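You operate a simulated robot arm through the tools that you are given. There is no shell and no other tool. Be economical: measure what you need, move in short steps, check, and stop when the job is done.

Carry out the task below with a simulated robot arm. There is one attempt and no reset: what you move stays moved.

TASK
Put the rice ball and the small glass on the wooden tray.

It is judged by the outcome, as a careful person would: the job done as asked, and still so three seconds after it is handed in. It fails if anything else is knocked over, pushed out of place, dropped, spilled or broken.

THE ROBOT
A 6-joint arm with a two-finger parallel gripper, fixed in place. Base frame: the origin is at the foot of the arm, x ahead of it, y to its left, z up; the work surface is at about z = 0. Readings come in m, rad, newtons and seconds.
With the tool pointing down near the work surface it reaches from about 0.18 to 0.46 m from the base axis. Its first joint turns from -1.222 to 1.222 rad. Payload 1.9 kg.
The TCP is the grasp point between the finger pads, 0.023 m short of the fingertips. In the tool frame z runs along the fingers and y along their closing line. The gripper opens to 0.094 m. The fingers are 0.038 m wide and 0.01 m thick; the gripper's body (0.054 by 0.096 m) begins 0.039 m behind the TCP.
Orientation is that of the tool frame in the base frame, as a unit quaternion [w, x, y, z]. With the fingers straight down and closing along the base's y, the tool's x points along the base's -x, its y along +y and its z along -z.

THE INTERFACE
- The arm moves only by the tool apply_moves. Its argument "moves" is a list of rows, each a list of 7 numbers: the shift along the tool's x, y, z in units of 50 mm (1.0 is 50 mm), then the turn, a rotation vector about the tool's x, y, z in units of 5 degrees (1.0 is 5 degrees), then the opening, from 0 (shut) to 1 (fully open). In form: [[x, y, z, wx, wy, wz, hand], ...]. A call has 1 to 10 rows; each row shifts and turns the commanded pose from where the row before left it, along the tool's axes as they then stand. A call with a number of a shift or a turn outside -1 to 1 is refused whole. Each row takes 0.2 s and may step no farther than 0.05 m and 0.15 rad from the row before; otherwise, or with a gripper value out of range, the whole call is refused. Where a pose cannot be reached the arm comes as near as it can. A force on the tool above 40 N (or 10 N above the force at the start of the call, whichever is more), or a blocked arm, ends the call early, and 0.2 s more pass. The fingers move at their own pace (about 0.108 m/s each) and stop on an object; they squeeze with about 26 N. The grip force told is the motor's: it shows also when the fingers shut on nothing. Time passes only in rows, and 0.2 s behind the last, so rows that do not move let the fingers close. The reply holds the time, the measured pose of the TCP, the force on the tool along the base axes, the opening and the grip force, in the units named above and with some noise, and new pictures: "views" is both (left out), scene, wrist or none.
- Cameras (640 x 400 px; columns grow to the right, rows downward): "scene" is fixed at [0.0592, 0.3217, 0.4136]; the picture's right is [-0.71, -0.70, 0.00], its down [-0.46, 0.47, -0.75] and it looks along [0.52, -0.54, -0.66] (base axes); focal length 214 px, centre (320, 200). "wrist" rides on the gripper at [-0.039, 0, -0.044] in the tool frame; the picture's right is [0.00, -1.00, 0.00], its down [0.97, 0.00, -0.24] and it looks along [0.24, 0.00, 0.97] (tool axes); focal length 218 px, centre (320, 200). There is no depth. A picture from a camera that has moved, and an enlarged one, comes with that camera's place and axes in the base frame and with its lens.
- inspect(camera, box): a new picture of the part [left, top, right, bottom] of that camera's present view, enlarged. No time passes.
- hand_in(): hands the job in; it is judged then, once.

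Work in short steps. Places have to be worked out from the pictures, the camera data and where the tool is seen: move nearer, look again, correct. Check each grasp and each placing, and mend what went wrong. You have 90 turns and 150 pictures in all, those below and enlarged ones among them. Open the gripper and draw the arm clear of the work before you hand the job in, unless the task says otherwise; then end with one line.

The tools are called by a JSON object that holds its "name" and its "arguments". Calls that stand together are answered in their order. apply_moves: Moves the arm, as the interface text tells. Its arguments: {"type":"object","properties":{"moves":{"type":"array"},"views":{"type":"string","enum":["both","scene","wrist","none"]}},"required":["moves"]} The other tools are called the same way: inspect (camera, box) takes an enlarged picture of a part of a camera's view; hand_in () hands the job in.

At the start:

```text
clock: 0.0
tcp_pos: [0.302, -0.1454, 0.2666]
tcp_rot: [0.001, 0.0, 1.0, 0.001]
ft_force: [-0.8, -1.1, 0.9]
width: 0.0939
gripper_force: 0.0
```

scene: 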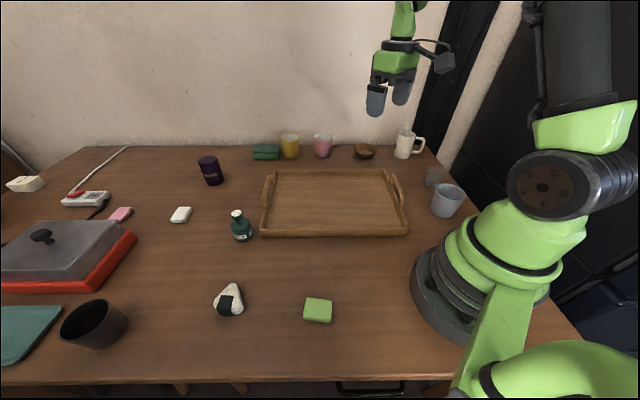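
wrist: 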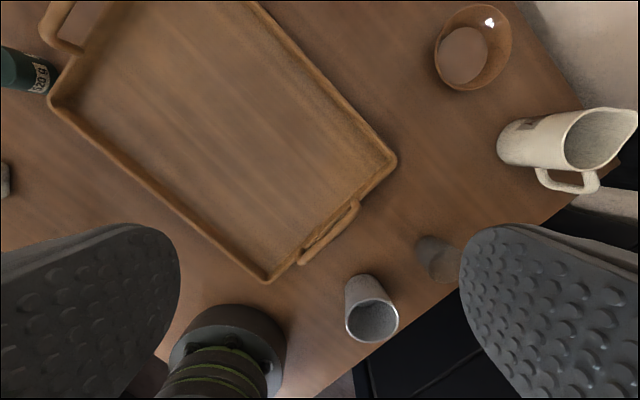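

I'll look closer at the see-through object beside the grey cup and at the rice ball.

{"name": "inspect", "arguments": {"camera": "scene", "box": [340, 120, 500, 220]}}

{"name": "inspect", "arguments": {"camera": "wrist", "box": [320, 200, 480, 350]}}

{"name": "inspect", "arguments": {"camera": "scene", "box": [180, 260, 280, 340]}}

```text
4.00 times, centred on (420, 170) of scene
camera zoom: at [0.0592, 0.3217, 0.4136], right [-0.71, -0.7, 0.0], down [-0.46, 0.47, -0.75], along [0.52, -0.54, -0.66], focal length 858 px, centre (-80, 320)
```

zoom: 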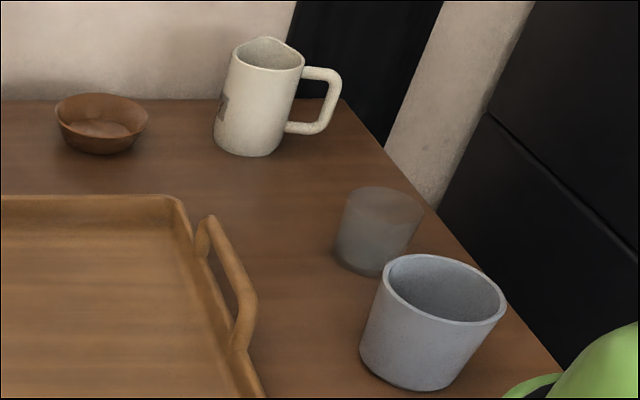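

```text
2.67 times, centred on (400, 275) of wrist
camera zoom: at [0.3409, -0.1473, 0.3094], right [0.0, -1.0, 0.0], down [-0.97, 0.0, 0.24], along [-0.24, 0.0, -0.97], focal length 582 px, centre (107, 0)
```

zoom: 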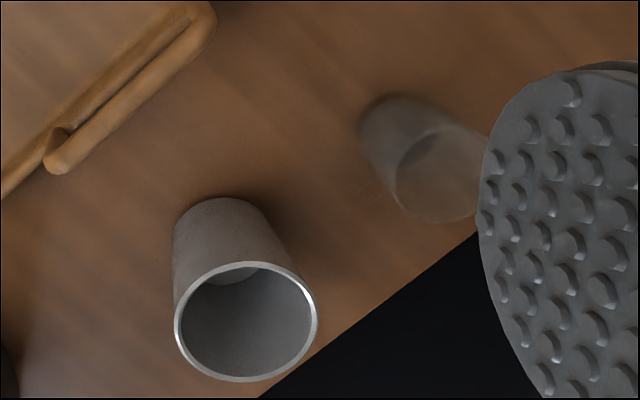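

```text
5.00 times, centred on (230, 300) of scene
camera zoom: at [0.0592, 0.3217, 0.4136], right [-0.71, -0.7, 0.0], down [-0.46, 0.47, -0.75], along [0.52, -0.54, -0.66], focal length 1072 px, centre (770, -300)
```

zoom: 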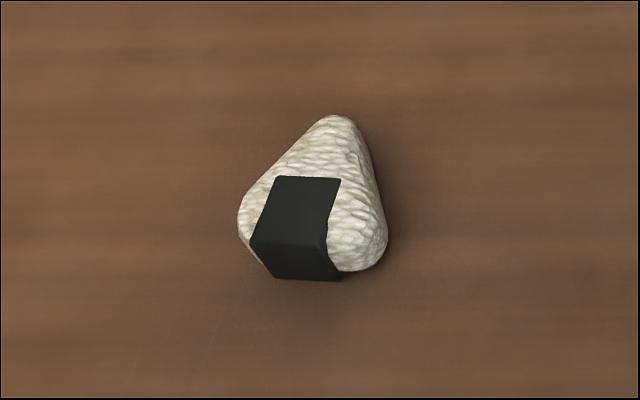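

The small glass is the clear one: about (0.186, -0.32), radius ~25 mm, ~48 mm tall, with the grey cup near (0.117, -0.225). I'll turn the tool by 60° in place so the fingers close clear of the grey cup.

{"name": "apply_moves", "arguments": {"moves": [[0, 0, 0, 0, 0, 1, 1], [0, 0, 0, 0, 0, 1, 1], [0, 0, 0, 0, 0, 1, 1], [0, 0, 0, 0, 0, 1, 1], [0, 0, 0, 0, 0, 1, 1], [0, 0, 0, 0, 0, 1, 1], [0, 0, 0, 0, 0, 1, 1], [0, 0, 0, 0, 0, 1, 1], [0, 0, 0, 0, 0, 1, 1], [0, 0, 0, 0, 0, 1, 1]], "views": "none"}}

```text
clock: 2.2
tcp_pos: [0.3021, -0.1462, 0.2649]
tcp_rot: [0.001, 0.424, 0.906, 0.001]
ft_force: [-0.7, 0.4, 0.2]
width: 0.0938
gripper_force: 0.0
```

Finishing the turn, then moving above the glass at z ≈ 0.20 to look.

{"name": "apply_moves", "arguments": {"moves": [[0, 0, 0, 0, 0, 1, 1], [0, 0, 0, 0, 0, 1, 1], [-0.309, -0.625, 0.2, 0, 0, 0, 1], [-0.309, -0.625, 0.2, 0, 0, 0, 1], [-0.309, -0.625, 0.2, 0, 0, 0, 1], [-0.309, -0.625, 0.2, 0, 0, 0, 1], [-0.309, -0.625, 0.2, 0, 0, 0, 1], [-0.309, -0.625, 0.2, 0, 0, 0, 1]]}}

```text
clock: 4.0
tcp_pos: [0.1855, -0.3199, 0.204]
tcp_rot: [0.001, 0.5, 0.866, 0.001]
ft_force: [0.4, 0.5, 1.1]
width: 0.094
gripper_force: 0.0
camera wrist: at [0.2045, -0.3544, 0.2474], right [-0.87, -0.5, 0.0], down [-0.49, 0.84, 0.24], along [-0.12, 0.21, -0.97], focal length 218 px, centre (320, 200)
```

scene: 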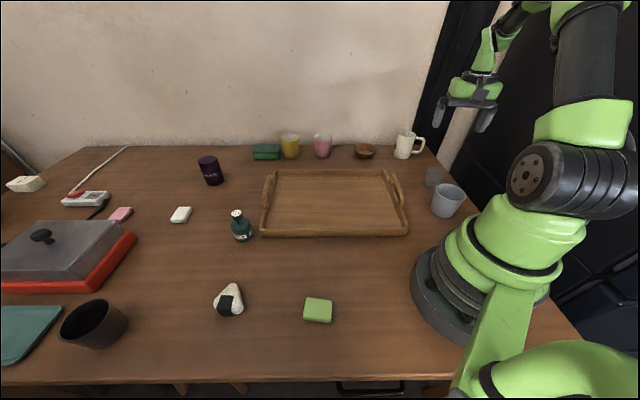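
wrist: 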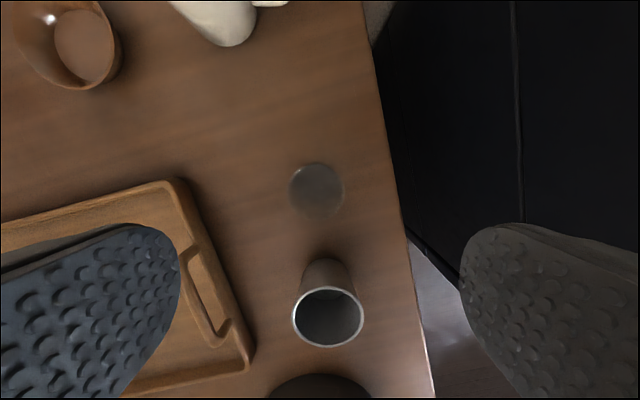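

The glass shows almost straight below; I'll zoom in to fix its centre.

{"name": "inspect", "arguments": {"camera": "wrist", "box": [270, 150, 366, 230]}}

```text
5.00 times, centred on (318, 190) of wrist
camera zoom: at [0.2045, -0.3544, 0.2474], right [-0.87, -0.5, 0.0], down [-0.49, 0.84, 0.24], along [-0.12, 0.21, -0.97], focal length 1091 px, centre (330, 250)
```

zoom: 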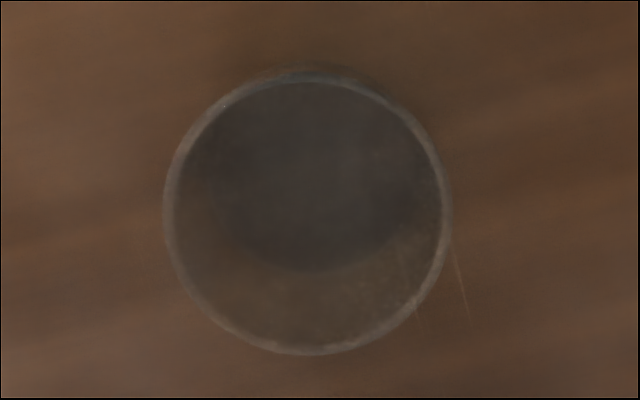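

Glass centre is (0.1875, -0.3145), rim radius ≈ 26 mm. I'll correct 4 mm each way and descend to z ≈ 0.08, then check.

{"name": "apply_moves", "arguments": {"moves": [[0.074, 0.088, 0.4, 0, 0, 0, 1], [0, 0, 0.7, 0, 0, 0, 1], [0, 0, 0.7, 0, 0, 0, 1], [0, 0, 0.7, 0, 0, 0, 1]], "views": "both"}}

```text
clock: 5.0
tcp_pos: [0.1871, -0.3129, 0.0787]
tcp_rot: [0.001, 0.5, 0.866, 0.001]
ft_force: [-0.1, 0.1, -0.9]
width: 0.0941
gripper_force: 0.1
camera wrist: at [0.207, -0.3476, 0.1221], right [-0.87, -0.5, 0.0], down [-0.49, 0.84, 0.24], along [-0.12, 0.21, -0.97], focal length 218 px, centre (320, 200)
```

scene: 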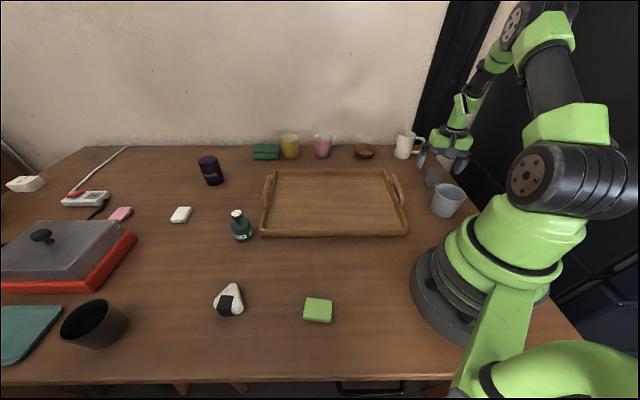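
wrist: 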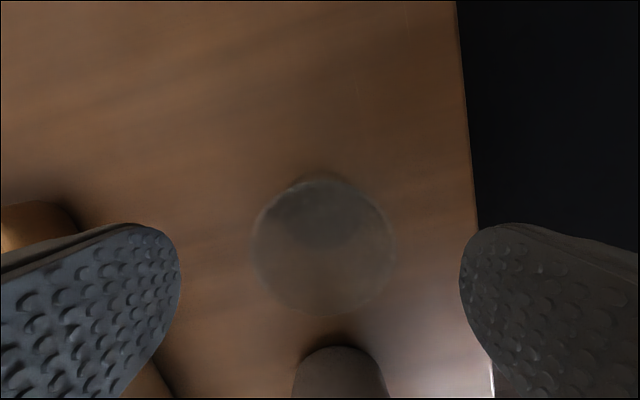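

The glass is centred between the fingers. Descending to z ≈ 0.028 and closing.

{"name": "apply_moves", "arguments": {"moves": [[0, 0, 0.5, 0, 0, 0, 1], [0, 0, 0.5, 0, 0, 0, 1], [0, 0, 0, 0, 0, 0, 0.4], [0, 0, 0, 0, 0, 0, 0.4], [0, 0, 0, 0, 0, 0, 0.4], [0, 0, 0, 0, 0, 0, 0.4]], "views": "wrist"}}

```text
clock: 6.4
tcp_pos: [0.1901, -0.3133, 0.0288]
tcp_rot: [0.001, 0.5, 0.866, 0.001]
ft_force: [0.2, 0.3, -0.7]
width: 0.0505
gripper_force: 26.3
camera wrist: at [0.2087, -0.3488, 0.0729], right [-0.87, -0.5, 0.0], down [-0.49, 0.84, 0.24], along [-0.12, 0.21, -0.97], focal length 218 px, centre (320, 200)
```

wrist: 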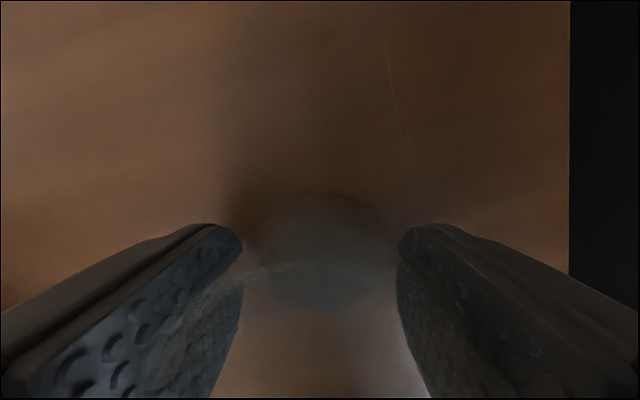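

Gripped at 50.5 mm width with full force. Lifting straight up 0.12 m.

{"name": "apply_moves", "arguments": {"moves": [[0, 0, -0.3, 0, 0, 0, 0.4], [0, 0, -0.7, 0, 0, 0, 0.4], [0, 0, -0.7, 0, 0, 0, 0.4], [0, 0, -0.7, 0, 0, 0, 0.4]], "views": "both"}}

```text
clock: 7.4
tcp_pos: [0.1911, -0.314, 0.1511]
tcp_rot: [0.0, 0.5, 0.866, 0.001]
ft_force: [-0.5, 0.4, -1.5]
width: 0.0508
gripper_force: 26.3
camera wrist: at [0.209, -0.3482, 0.1935], right [-0.87, -0.5, 0.0], down [-0.49, 0.84, 0.24], along [-0.12, 0.21, -0.97], focal length 218 px, centre (320, 200)
```

scene: 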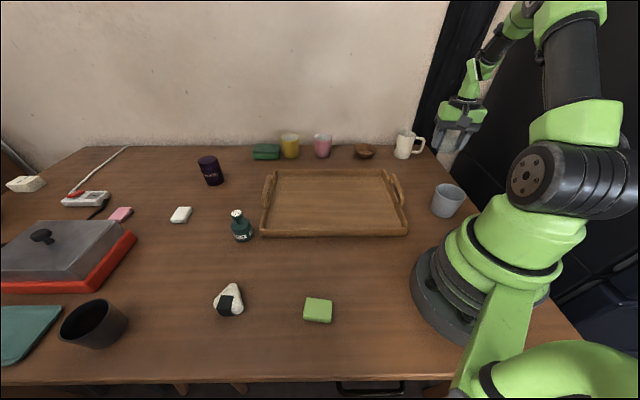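
wrist: 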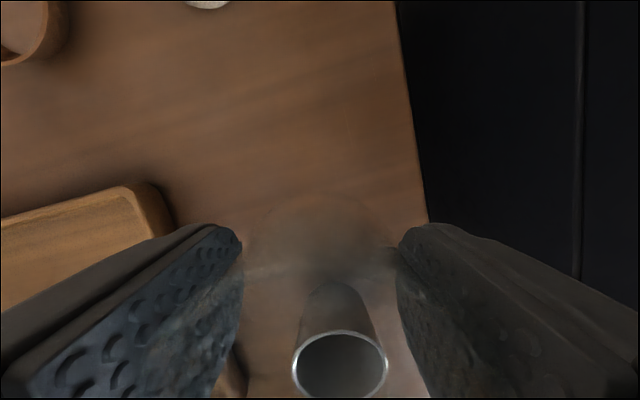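

Glass is securely held. Moving to above the tray's right part, target (0.305, -0.125).

{"name": "apply_moves", "arguments": {"moves": [[0.35, 0.64, 0, 0, 0, 0, 0.4], [0.35, 0.64, 0, 0, 0, 0, 0.4], [0.35, 0.64, 0, 0, 0, 0, 0.4], [0.35, 0.64, 0, 0, 0, 0, 0.4], [0.35, 0.64, 0, 0, 0, 0, 0.4], [0.35, 0.64, 0, 0, 0, 0, 0.4]], "views": "both"}}

```text
clock: 8.8
tcp_pos: [0.3013, -0.1248, 0.1504]
tcp_rot: [0.001, 0.5, 0.866, 0.001]
ft_force: [-0.6, -0.3, -0.5]
width: 0.0503
gripper_force: 26.6
camera wrist: at [0.3211, -0.1589, 0.1933], right [-0.87, -0.5, 0.0], down [-0.49, 0.84, 0.24], along [-0.12, 0.21, -0.97], focal length 218 px, centre (320, 200)
```

scene: 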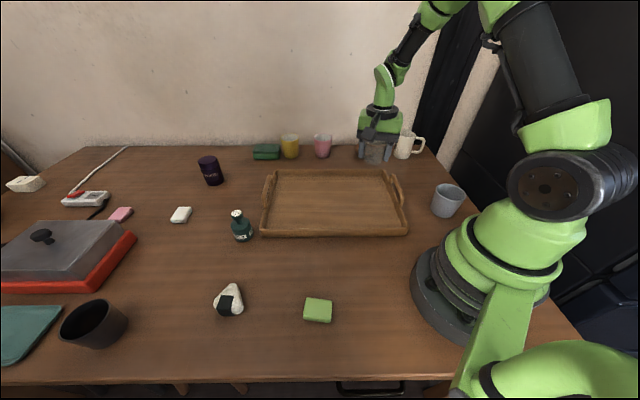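
wrist: 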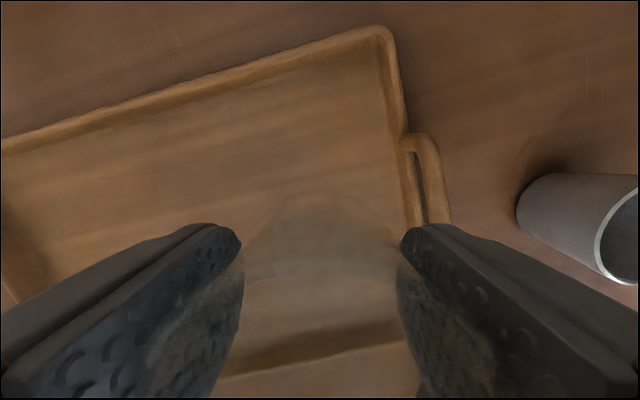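

The landing spot is ~70 mm from the tray's right wall; I'll shift 15 mm inward and descend to TCP z ≈ 0.055.

{"name": "apply_moves", "arguments": {"moves": [[0, 0.3, 0, 0, 0, 0, 0.4], [0, 0, 0.6, 0, 0, 0, 0.4], [0, 0, 0.6, 0, 0, 0, 0.4], [0, 0, 0.6, 0, 0, 0, 0.4], [0, 0, 0.1, 0, 0, 0, 0.4]], "views": "both"}}

```text
clock: 10.0
tcp_pos: [0.3163, -0.1195, 0.0553]
tcp_rot: [0.001, 0.5, 0.866, 0.001]
ft_force: [-0.7, 0.4, -0.3]
width: 0.0509
gripper_force: 25.7
camera wrist: at [0.3353, -0.1539, 0.0982], right [-0.87, -0.5, 0.0], down [-0.49, 0.84, 0.24], along [-0.12, 0.21, -0.97], focal length 218 px, centre (320, 200)
```

scene: 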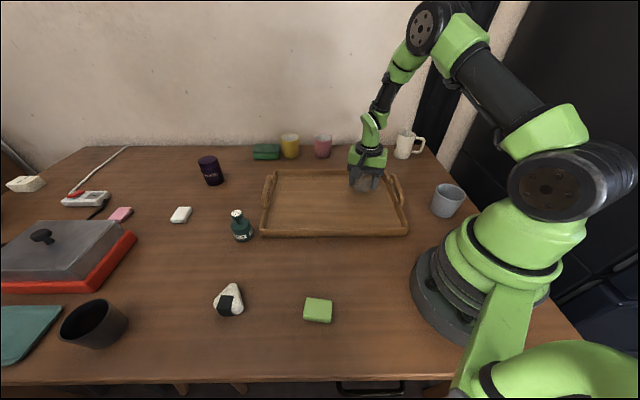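
wrist: 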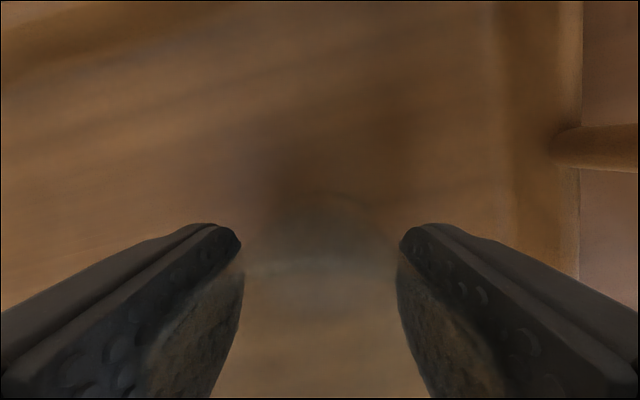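

Plenty of room inside the wall. Lowering in small steps, watching for contact force.

{"name": "apply_moves", "arguments": {"moves": [[0, 0, 0.12, 0, 0, 0, 0.4], [0, 0, 0.1, 0, 0, 0, 0.4]], "views": "none"}}

{"name": "apply_moves", "arguments": {"moves": [[0, 0, 0.06, 0, 0, 0, 0.4]], "views": "none"}}

```text
clock: 10.6
tcp_pos: [0.3167, -0.1209, 0.0438]
tcp_rot: [0.0, 0.5, 0.866, 0.001]
ft_force: [0.1, 0.4, -0.2]
width: 0.0508
gripper_force: 26.1
```

```text
clock: 11.0
tcp_pos: [0.3162, -0.1202, 0.0418]
tcp_rot: [0.001, 0.5, 0.866, 0.002]
ft_force: [0.2, -0.3, -1.6]
width: 0.0507
gripper_force: 25.7
```

No contact yet (force within noise); continuing down in 2 mm steps.

{"name": "apply_moves", "arguments": {"moves": [[0, 0, 0.04, 0, 0, 0, 0.4]], "views": "none"}}

{"name": "apply_moves", "arguments": {"moves": [[0, 0, 0.04, 0, 0, 0, 0.4]], "views": "none"}}

```text
clock: 11.4
tcp_pos: [0.3165, -0.1202, 0.0412]
tcp_rot: [0.001, 0.5, 0.866, 0.001]
ft_force: [-0.5, -0.4, -0.4]
width: 0.0506
gripper_force: 26.1
```

```text
clock: 11.8
tcp_pos: [0.3149, -0.1201, 0.0386]
tcp_rot: [0.0, 0.5, 0.866, 0.001]
ft_force: [-0.7, 0.8, -1.2]
width: 0.0508
gripper_force: 25.5
```

{"name": "apply_moves", "arguments": {"moves": [[0, 0, 0.04, 0, 0, 0, 0.4]], "views": "none"}}

{"name": "apply_moves", "arguments": {"moves": [[0, 0, 0.03, 0, 0, 0, 0.4]], "views": "wrist"}}

```text
clock: 12.2
tcp_pos: [0.3148, -0.121, 0.0355]
tcp_rot: [0.001, 0.5, 0.866, 0.001]
ft_force: [-0.3, -0.2, -0.9]
width: 0.0508
gripper_force: 25.7
```

```text
clock: 12.6
tcp_pos: [0.3151, -0.1205, 0.0363]
tcp_rot: [0.001, 0.501, 0.866, 0.002]
ft_force: [-10.7, -1.8, 30.3]
width: 0.0507
gripper_force: 25.6
camera wrist: at [0.3349, -0.1547, 0.0794], right [-0.87, -0.5, 0.0], down [-0.48, 0.84, 0.24], along [-0.12, 0.21, -0.97], focal length 218 px, centre (320, 200)
```

wrist: 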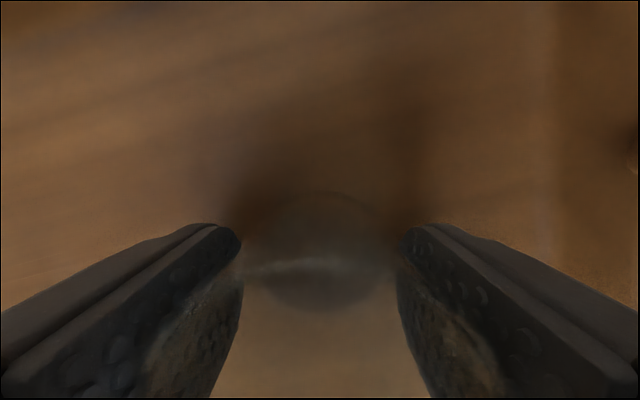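

Contact: 30 N up, so the glass is on the tray floor. Easing up a touch, opening part way, then raising.

{"name": "apply_moves", "arguments": {"moves": [[0, 0, -0.03, 0, 0, 0, 0.4], [0, 0, 0, 0, 0, 0, 0.8], [0, 0, 0, 0, 0, 0, 0.8], [0, 0, -0.4, 0, 0, 0, 0.8], [0, 0, -0.8, 0, 0, 0, 0.8], [0, 0, -0.9, 0, 0, 0, 0.8]], "views": "both"}}

```text
clock: 14.0
tcp_pos: [0.3163, -0.1189, 0.141]
tcp_rot: [-0.001, 0.501, 0.866, 0.001]
ft_force: [-0.2, 0.0, 0.3]
width: 0.0751
gripper_force: 0.0
camera wrist: at [0.3355, -0.1538, 0.1843], right [-0.87, -0.5, 0.0], down [-0.49, 0.84, 0.24], along [-0.12, 0.21, -0.97], focal length 218 px, centre (320, 200)
```

scene: 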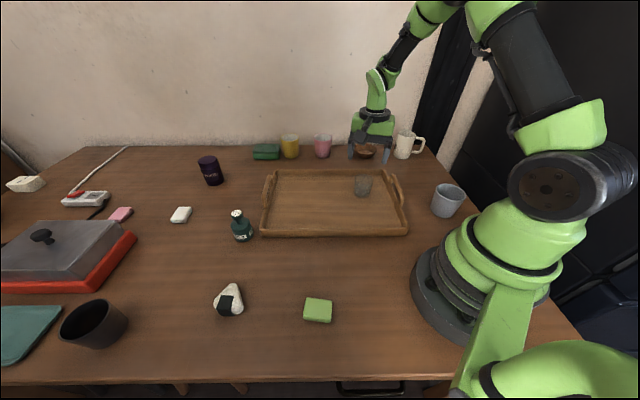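
wrist: 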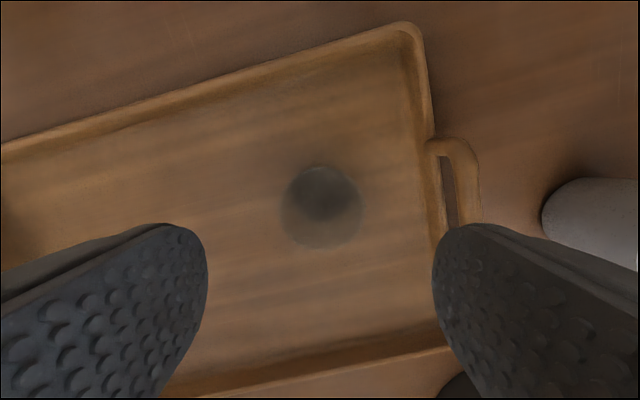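

Glass stands upright on the tray. Now raising and turning the tool back toward the rice ball side (to φ ≈ -45°).

{"name": "apply_moves", "arguments": {"moves": [[0, 0, -0.5, 0, 0, 0, 0.8], [0, 0, -0.5, 0, 0, 0, 1], [0, 0, -0.5, 0, 0, -1, 1], [0, 0, -0.5, 0, 0, -1, 1], [0, 0, 0, 0, 0, -1, 1], [0, 0, 0, 0, 0, -1, 1], [0, 0, 0, 0, 0, -1, 1], [0, 0, 0, 0, 0, -1, 1], [0, 0, 0, 0, 0, -1, 1], [0, 0, 0, 0, 0, -1, 1]], "views": "none"}}

{"name": "apply_moves", "arguments": {"moves": [[0, 0, 0, 0, 0, -1, 1], [0, 0, 0, 0, 0, -1, 1], [0, 0, 0, 0, 0, -1, 1], [0, 0, 0, 0, 0, -1, 1], [0, 0, 0, 0, 0, -1, 1], [0, 0, 0, 0, 0, -1, 1], [0, 0, 0, 0, 0, -1, 1], [0, 0, 0, 0, 0, -1, 1], [0, 0, 0, 0, 0, -1, 1], [0, 0, 0, 0, 0, -1, 1]], "views": "none"}}

```text
clock: 16.2
tcp_pos: [0.3161, -0.1211, 0.2404]
tcp_rot: [0.002, 0.173, 0.985, 0.001]
ft_force: [0.2, 0.4, -1.2]
width: 0.0939
gripper_force: 0.1
```

```text
clock: 18.4
tcp_pos: [0.3155, -0.1208, 0.2404]
tcp_rot: [0.001, -0.261, 0.965, 0.001]
ft_force: [-1.0, 0.0, 0.0]
width: 0.0939
gripper_force: 0.0
```

Finish the turn and travel to above the rice ball (~(0.27, 0.28)).

{"name": "apply_moves", "arguments": {"moves": [[0, 0, 0, 0, 0, -1, 1], [0, 0, 0, 0, 0, -1, 1], [0, 0, 0, 0, 0, -1, 1], [-0.557, 0.7, 0, 0, 0, 0, 1], [-0.557, 0.7, 0, 0, 0, 0, 1], [-0.557, 0.7, 0, 0, 0, 0, 1], [-0.557, 0.7, 0, 0, 0, 0, 1], [-0.557, 0.7, 0, 0, 0, 0, 1], [-0.557, 0.7, 0, 0, 0, 0, 1], [-0.557, 0.7, 0, 0, 0, 0, 1]], "views": "none"}}

{"name": "apply_moves", "arguments": {"moves": [[-0.557, 0.7, 0, 0, 0, 0, 1], [-0.557, 0.7, 0, 0, 0, 0, 1], [0, 0, 0.5, 0, 0, 0, 1]], "views": "both"}}

```text
clock: 20.6
tcp_pos: [0.2804, 0.1916, 0.2395]
tcp_rot: [0.0, -0.382, 0.924, 0.0]
ft_force: [-1.0, 0.2, -0.7]
width: 0.0943
gripper_force: 0.1
```

```text
clock: 21.4
tcp_pos: [0.2711, 0.2817, 0.2157]
tcp_rot: [0.002, -0.383, 0.924, 0.001]
ft_force: [0.0, 0.4, -0.2]
width: 0.094
gripper_force: 0.0
camera wrist: at [0.2985, 0.3081, 0.2597], right [0.71, -0.71, 0.0], down [-0.69, -0.69, 0.24], along [-0.17, -0.17, -0.97], focal length 218 px, centre (320, 200)
```

scene: 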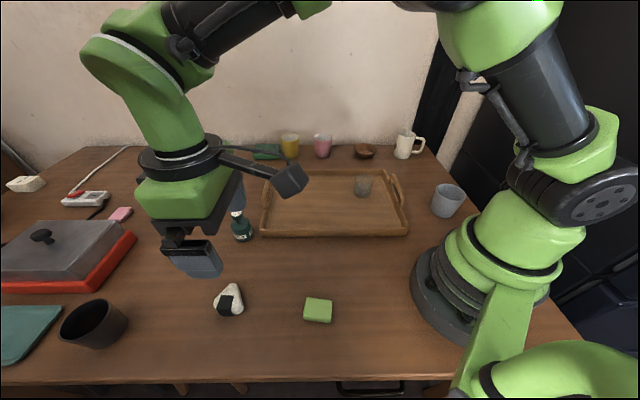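
wrist: 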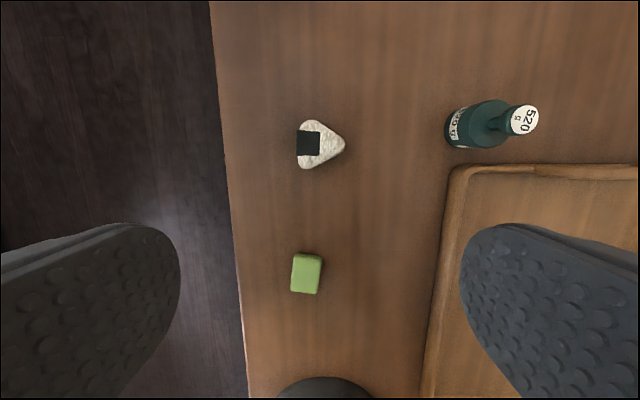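

{"name": "inspect", "arguments": {"camera": "wrist", "box": [270, 105, 366, 185]}}

```text
5.00 times, centred on (318, 145) of wrist
camera zoom: at [0.2985, 0.3081, 0.2597], right [0.71, -0.71, 0.0], down [-0.69, -0.69, 0.24], along [-0.17, -0.17, -0.97], focal length 1091 px, centre (330, 475)
```

zoom: 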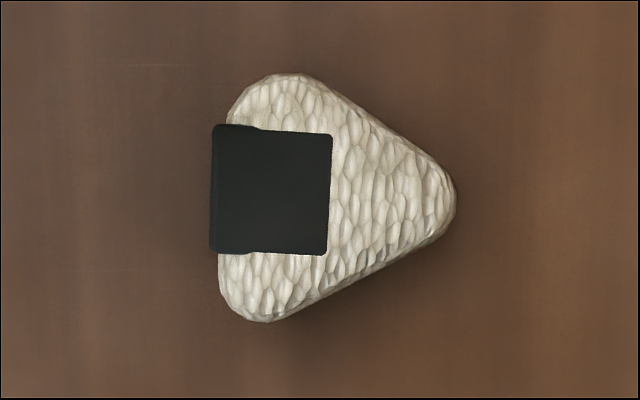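

Rice ball lies flat, ~54 mm from base edge to apex along the current closing line, centred at (0.300, 0.3086). I'll move over it and descend to z ≈ 0.09.

{"name": "apply_moves", "arguments": {"moves": [[-0.79, -0.03, 0, 0, 0, 0, 1], [0, 0, 0.8, 0, 0, 0, 1], [0, 0, 0.8, 0, 0, 0, 1], [0, 0, 0.9, 0, 0, 0, 1]], "views": "both"}}

```text
clock: 22.4
tcp_pos: [0.3006, 0.307, 0.0925]
tcp_rot: [0.002, -0.383, 0.924, 0.001]
ft_force: [0.4, 0.0, 0.4]
width: 0.094
gripper_force: 0.0
camera wrist: at [0.3282, 0.3334, 0.1366], right [0.71, -0.71, 0.0], down [-0.69, -0.69, 0.24], along [-0.17, -0.17, -0.97], focal length 218 px, centre (320, 200)
```

scene: 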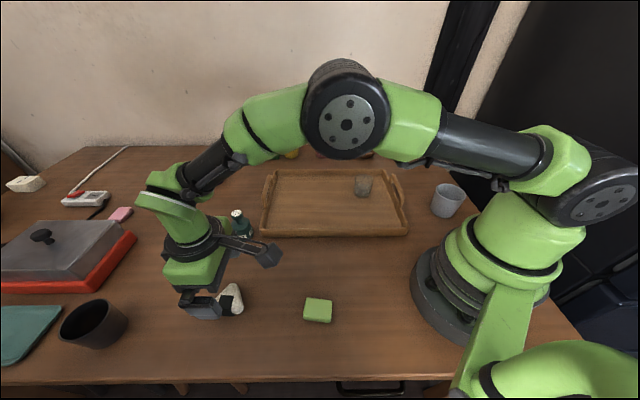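
wrist: 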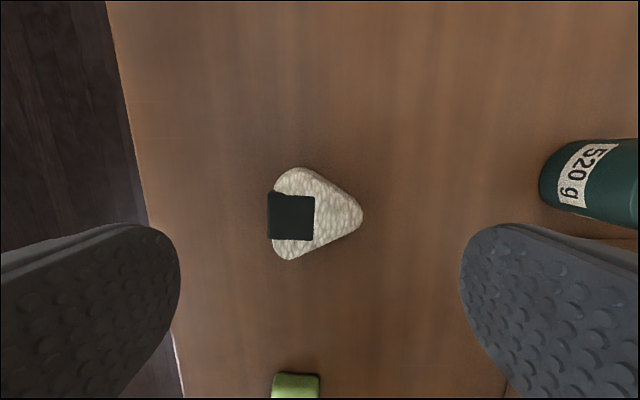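

Centred within 3 mm. Small correction, descend to z ≈ 0.027 and close.

{"name": "apply_moves", "arguments": {"moves": [[-0.04, 0.06, 0.5, 0, 0, 0, 1], [0, 0, 0.5, 0, 0, 0, 1], [0, 0, 0.3, 0, 0, 0, 1], [0, 0, 0, 0, 0, 0, 0.4], [0, 0, 0, 0, 0, 0, 0.4], [0, 0, 0, 0, 0, 0, 0.4], [0, 0, 0, 0, 0, 0, 0.4]], "views": "wrist"}}

```text
clock: 24.0
tcp_pos: [0.3, 0.3101, 0.0263]
tcp_rot: [0.0, -0.383, 0.924, 0.001]
ft_force: [0.4, 0.4, -0.7]
width: 0.0503
gripper_force: 25.8
camera wrist: at [0.3269, 0.3379, 0.07], right [0.71, -0.71, 0.0], down [-0.69, -0.69, 0.24], along [-0.17, -0.17, -0.97], focal length 218 px, centre (320, 200)
```

wrist: 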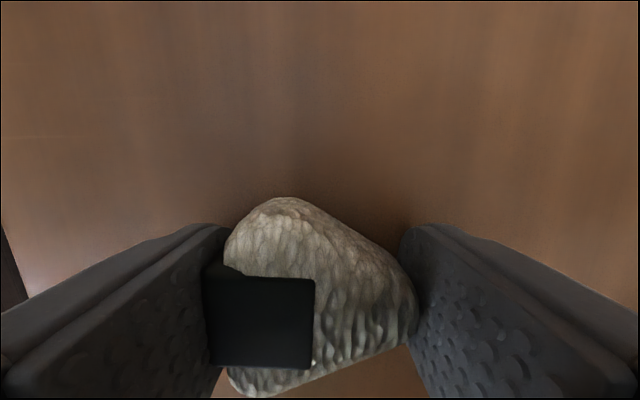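

Good grip (50 mm, 26 N). Lifting to ~0.17 m to clear the bottle and tray.

{"name": "apply_moves", "arguments": {"moves": [[0, 0, -0.3, 0, 0, 0, 0.4], [0, 0, -0.7, 0, 0, 0, 0.4], [0, 0, -0.7, 0, 0, 0, 0.4], [0, 0, -0.7, 0, 0, 0, 0.4], [0, 0, -0.7, 0, 0, 0, 0.4]], "views": "both"}}

```text
clock: 25.2
tcp_pos: [0.2975, 0.3086, 0.1814]
tcp_rot: [0.001, -0.383, 0.924, 0.0]
ft_force: [0.3, 0.3, -1.0]
width: 0.0503
gripper_force: 26.2
camera wrist: at [0.3242, 0.3362, 0.225], right [0.71, -0.71, 0.0], down [-0.69, -0.69, 0.24], along [-0.17, -0.17, -0.97], focal length 218 px, centre (320, 200)
```

scene: 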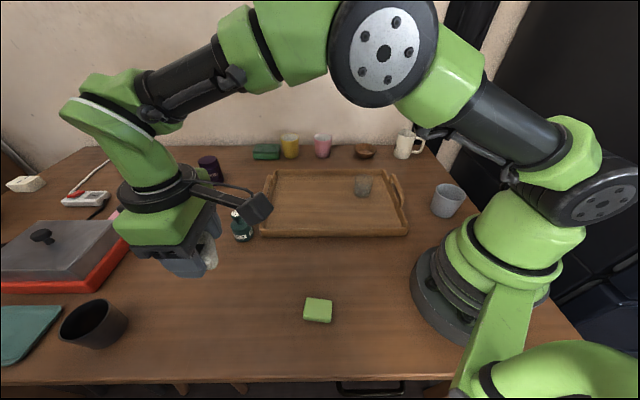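
wrist: 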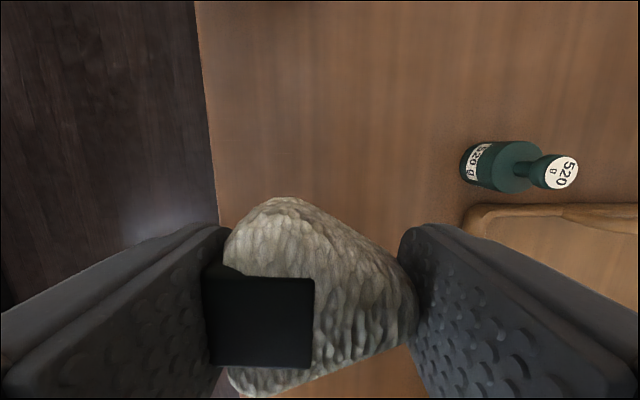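

Held well. Travelling to above the tray's left-centre at (0.38, 0.01).

{"name": "apply_moves", "arguments": {"moves": [[0.437, -0.77, 0, 0, 0, 0, 0.4], [0.437, -0.77, 0, 0, 0, 0, 0.4], [0.437, -0.77, 0, 0, 0, 0, 0.4], [0.437, -0.77, 0, 0, 0, 0, 0.4], [0.437, -0.77, 0, 0, 0, 0, 0.4], [0.437, -0.77, 0, 0, 0, 0, 0.4], [0.437, -0.77, 0, 0, 0, 0, 0.4]], "views": "both"}}

```text
clock: 26.8
tcp_pos: [0.3815, 0.0114, 0.1822]
tcp_rot: [0.001, -0.383, 0.924, 0.001]
ft_force: [-1.1, -0.4, -1.0]
width: 0.05
gripper_force: 25.9
camera wrist: at [0.4084, 0.0384, 0.226], right [0.71, -0.71, 0.0], down [-0.69, -0.69, 0.24], along [-0.17, -0.17, -0.97], focal length 218 px, centre (320, 200)
```

scene: 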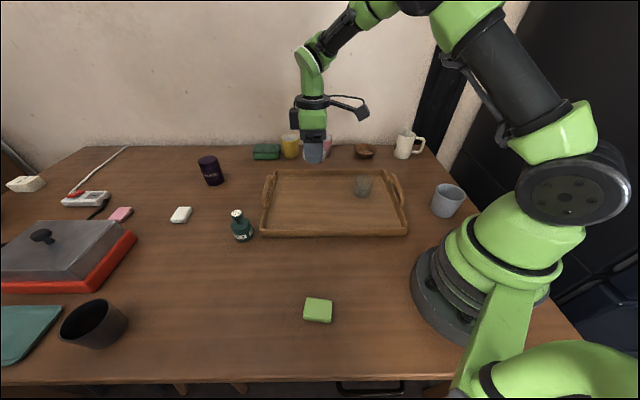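
wrist: 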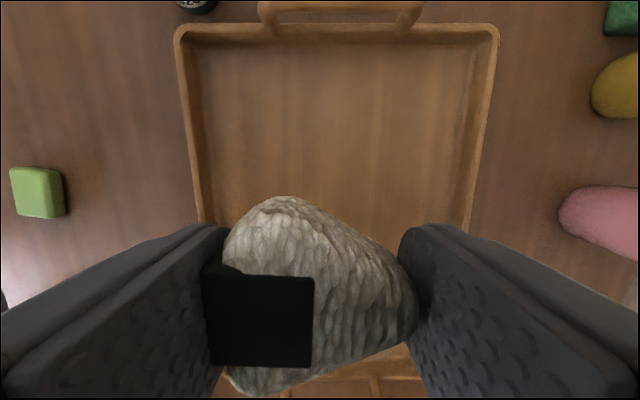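

Landing spot is well centred in the tray, 0.14 m from the glass. Descending to z ≈ 0.045.

{"name": "apply_moves", "arguments": {"moves": [[0, -0.1, 0.7, 0, 0, 0, 0.4], [0, 0, 0.7, 0, 0, 0, 0.4], [0, 0, 0.7, 0, 0, 0, 0.4], [0, 0, 0.4, 0, 0, 0, 0.4], [0, 0, 0.24, 0, 0, 0, 0.4]], "views": "both"}}

{"name": "apply_moves", "arguments": {"moves": [[0, 0, 0.08, 0, 0, 0, 0.4], [0, 0, 0.06, 0, 0, 0, 0.4]], "views": "none"}}

```text
clock: 28.0
tcp_pos: [0.386, 0.0048, 0.0434]
tcp_rot: [0.001, -0.383, 0.924, 0.001]
ft_force: [0.2, 0.7, 0.0]
width: 0.0503
gripper_force: 26.3
camera wrist: at [0.4123, 0.0331, 0.0866], right [0.71, -0.71, 0.0], down [-0.69, -0.69, 0.24], along [-0.17, -0.17, -0.97], focal length 218 px, centre (320, 200)
```

scene: 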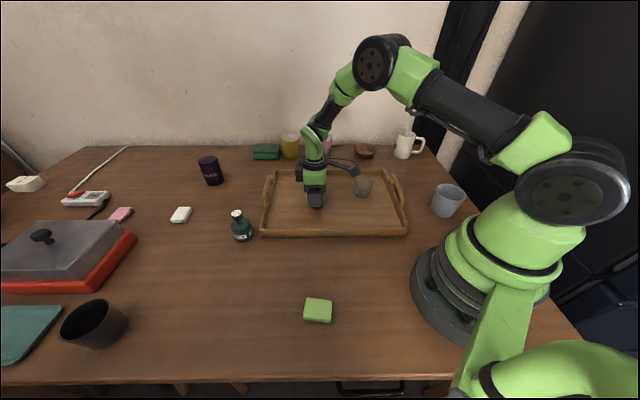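
wrist: 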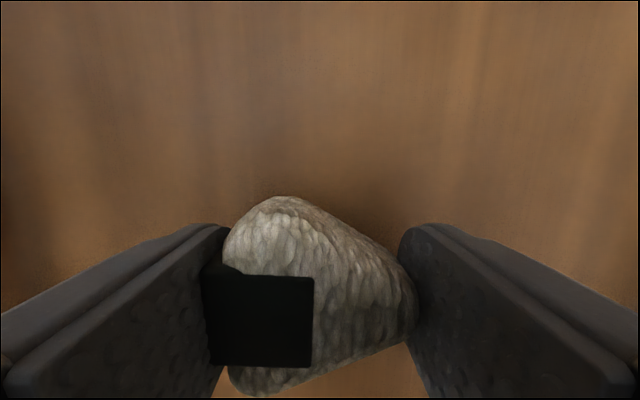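

```text
clock: 28.6
tcp_pos: [0.3839, 0.006, 0.0375]
tcp_rot: [0.001, -0.383, 0.924, 0.0]
ft_force: [0.5, 0.4, -1.5]
width: 0.0501
gripper_force: 25.7
```

No contact yet; two more small steps down.

{"name": "apply_moves", "arguments": {"moves": [[0, 0, 0.04, 0, 0, 0, 0.4]], "views": "none"}}

{"name": "apply_moves", "arguments": {"moves": [[0, 0, 0.03, 0, 0, 0, 0.4]], "views": "none"}}

```text
clock: 29.0
tcp_pos: [0.3836, 0.0082, 0.0344]
tcp_rot: [0.003, -0.383, 0.924, 0.001]
ft_force: [-0.4, 0.4, -0.5]
width: 0.0504
gripper_force: 26.1
```

```text
clock: 29.4
tcp_pos: [0.3833, 0.0085, 0.0322]
tcp_rot: [0.001, -0.383, 0.924, 0.001]
ft_force: [0.2, -0.4, -1.6]
width: 0.0499
gripper_force: 25.7
```

{"name": "apply_moves", "arguments": {"moves": [[0, 0, 0.03, 0, 0, 0, 0.4]], "views": "none"}}

```text
clock: 29.8
tcp_pos: [0.385, 0.0087, 0.0325]
tcp_rot: [0.002, -0.382, 0.924, 0.0]
ft_force: [-6.8, -4.7, 20.6]
width: 0.0501
gripper_force: 26.2
```

Contact at 20 N: the rice ball rests on the tray. Easing off, opening, and raising.

{"name": "apply_moves", "arguments": {"moves": [[0, 0, -0.02, 0, 0, 0, 0.4], [0, 0, 0, 0, 0, 0, 0.85], [0, 0, 0, 0, 0, 0, 0.85], [0, 0, -0.4, 0, 0, 0, 0.85], [0, 0, -0.8, 0, 0, 0, 0.85], [0, 0, -0.9, 0, 0, 0, 0.85], [0, 0, -0.9, 0, 0, 0, 0.85], [0, 0, -0.9, 0, 0, 0, 0.85]], "views": "both"}}

```text
clock: 31.6
tcp_pos: [0.3834, 0.0078, 0.2301]
tcp_rot: [0.0, -0.383, 0.924, 0.0]
ft_force: [0.2, -0.4, -0.3]
width: 0.0799
gripper_force: 0.1
camera wrist: at [0.4107, 0.0358, 0.273], right [0.71, -0.71, 0.0], down [-0.69, -0.69, 0.24], along [-0.17, -0.17, -0.97], focal length 218 px, centre (320, 200)
```

scene: 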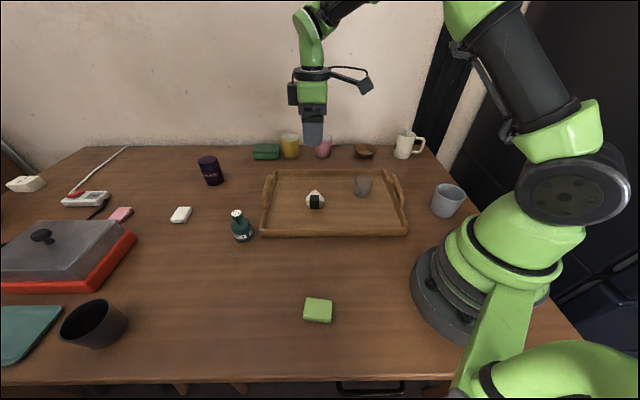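
wrist: 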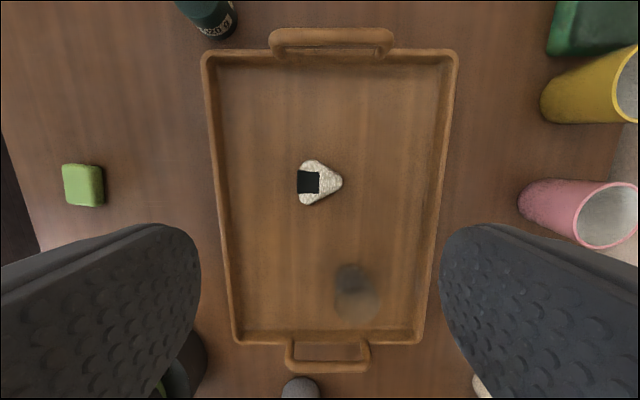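

Both items rest on the tray, everything else is in place, and the gripper is open with the arm well above the work. Handing in.

{"name": "hand_in", "arguments": {}}

```text
The job is handed in.
```

The rice ball and the small glass are both on the wooden tray, the glass standing upright; nothing else was disturbed, and the arm is clear with the gripper open.
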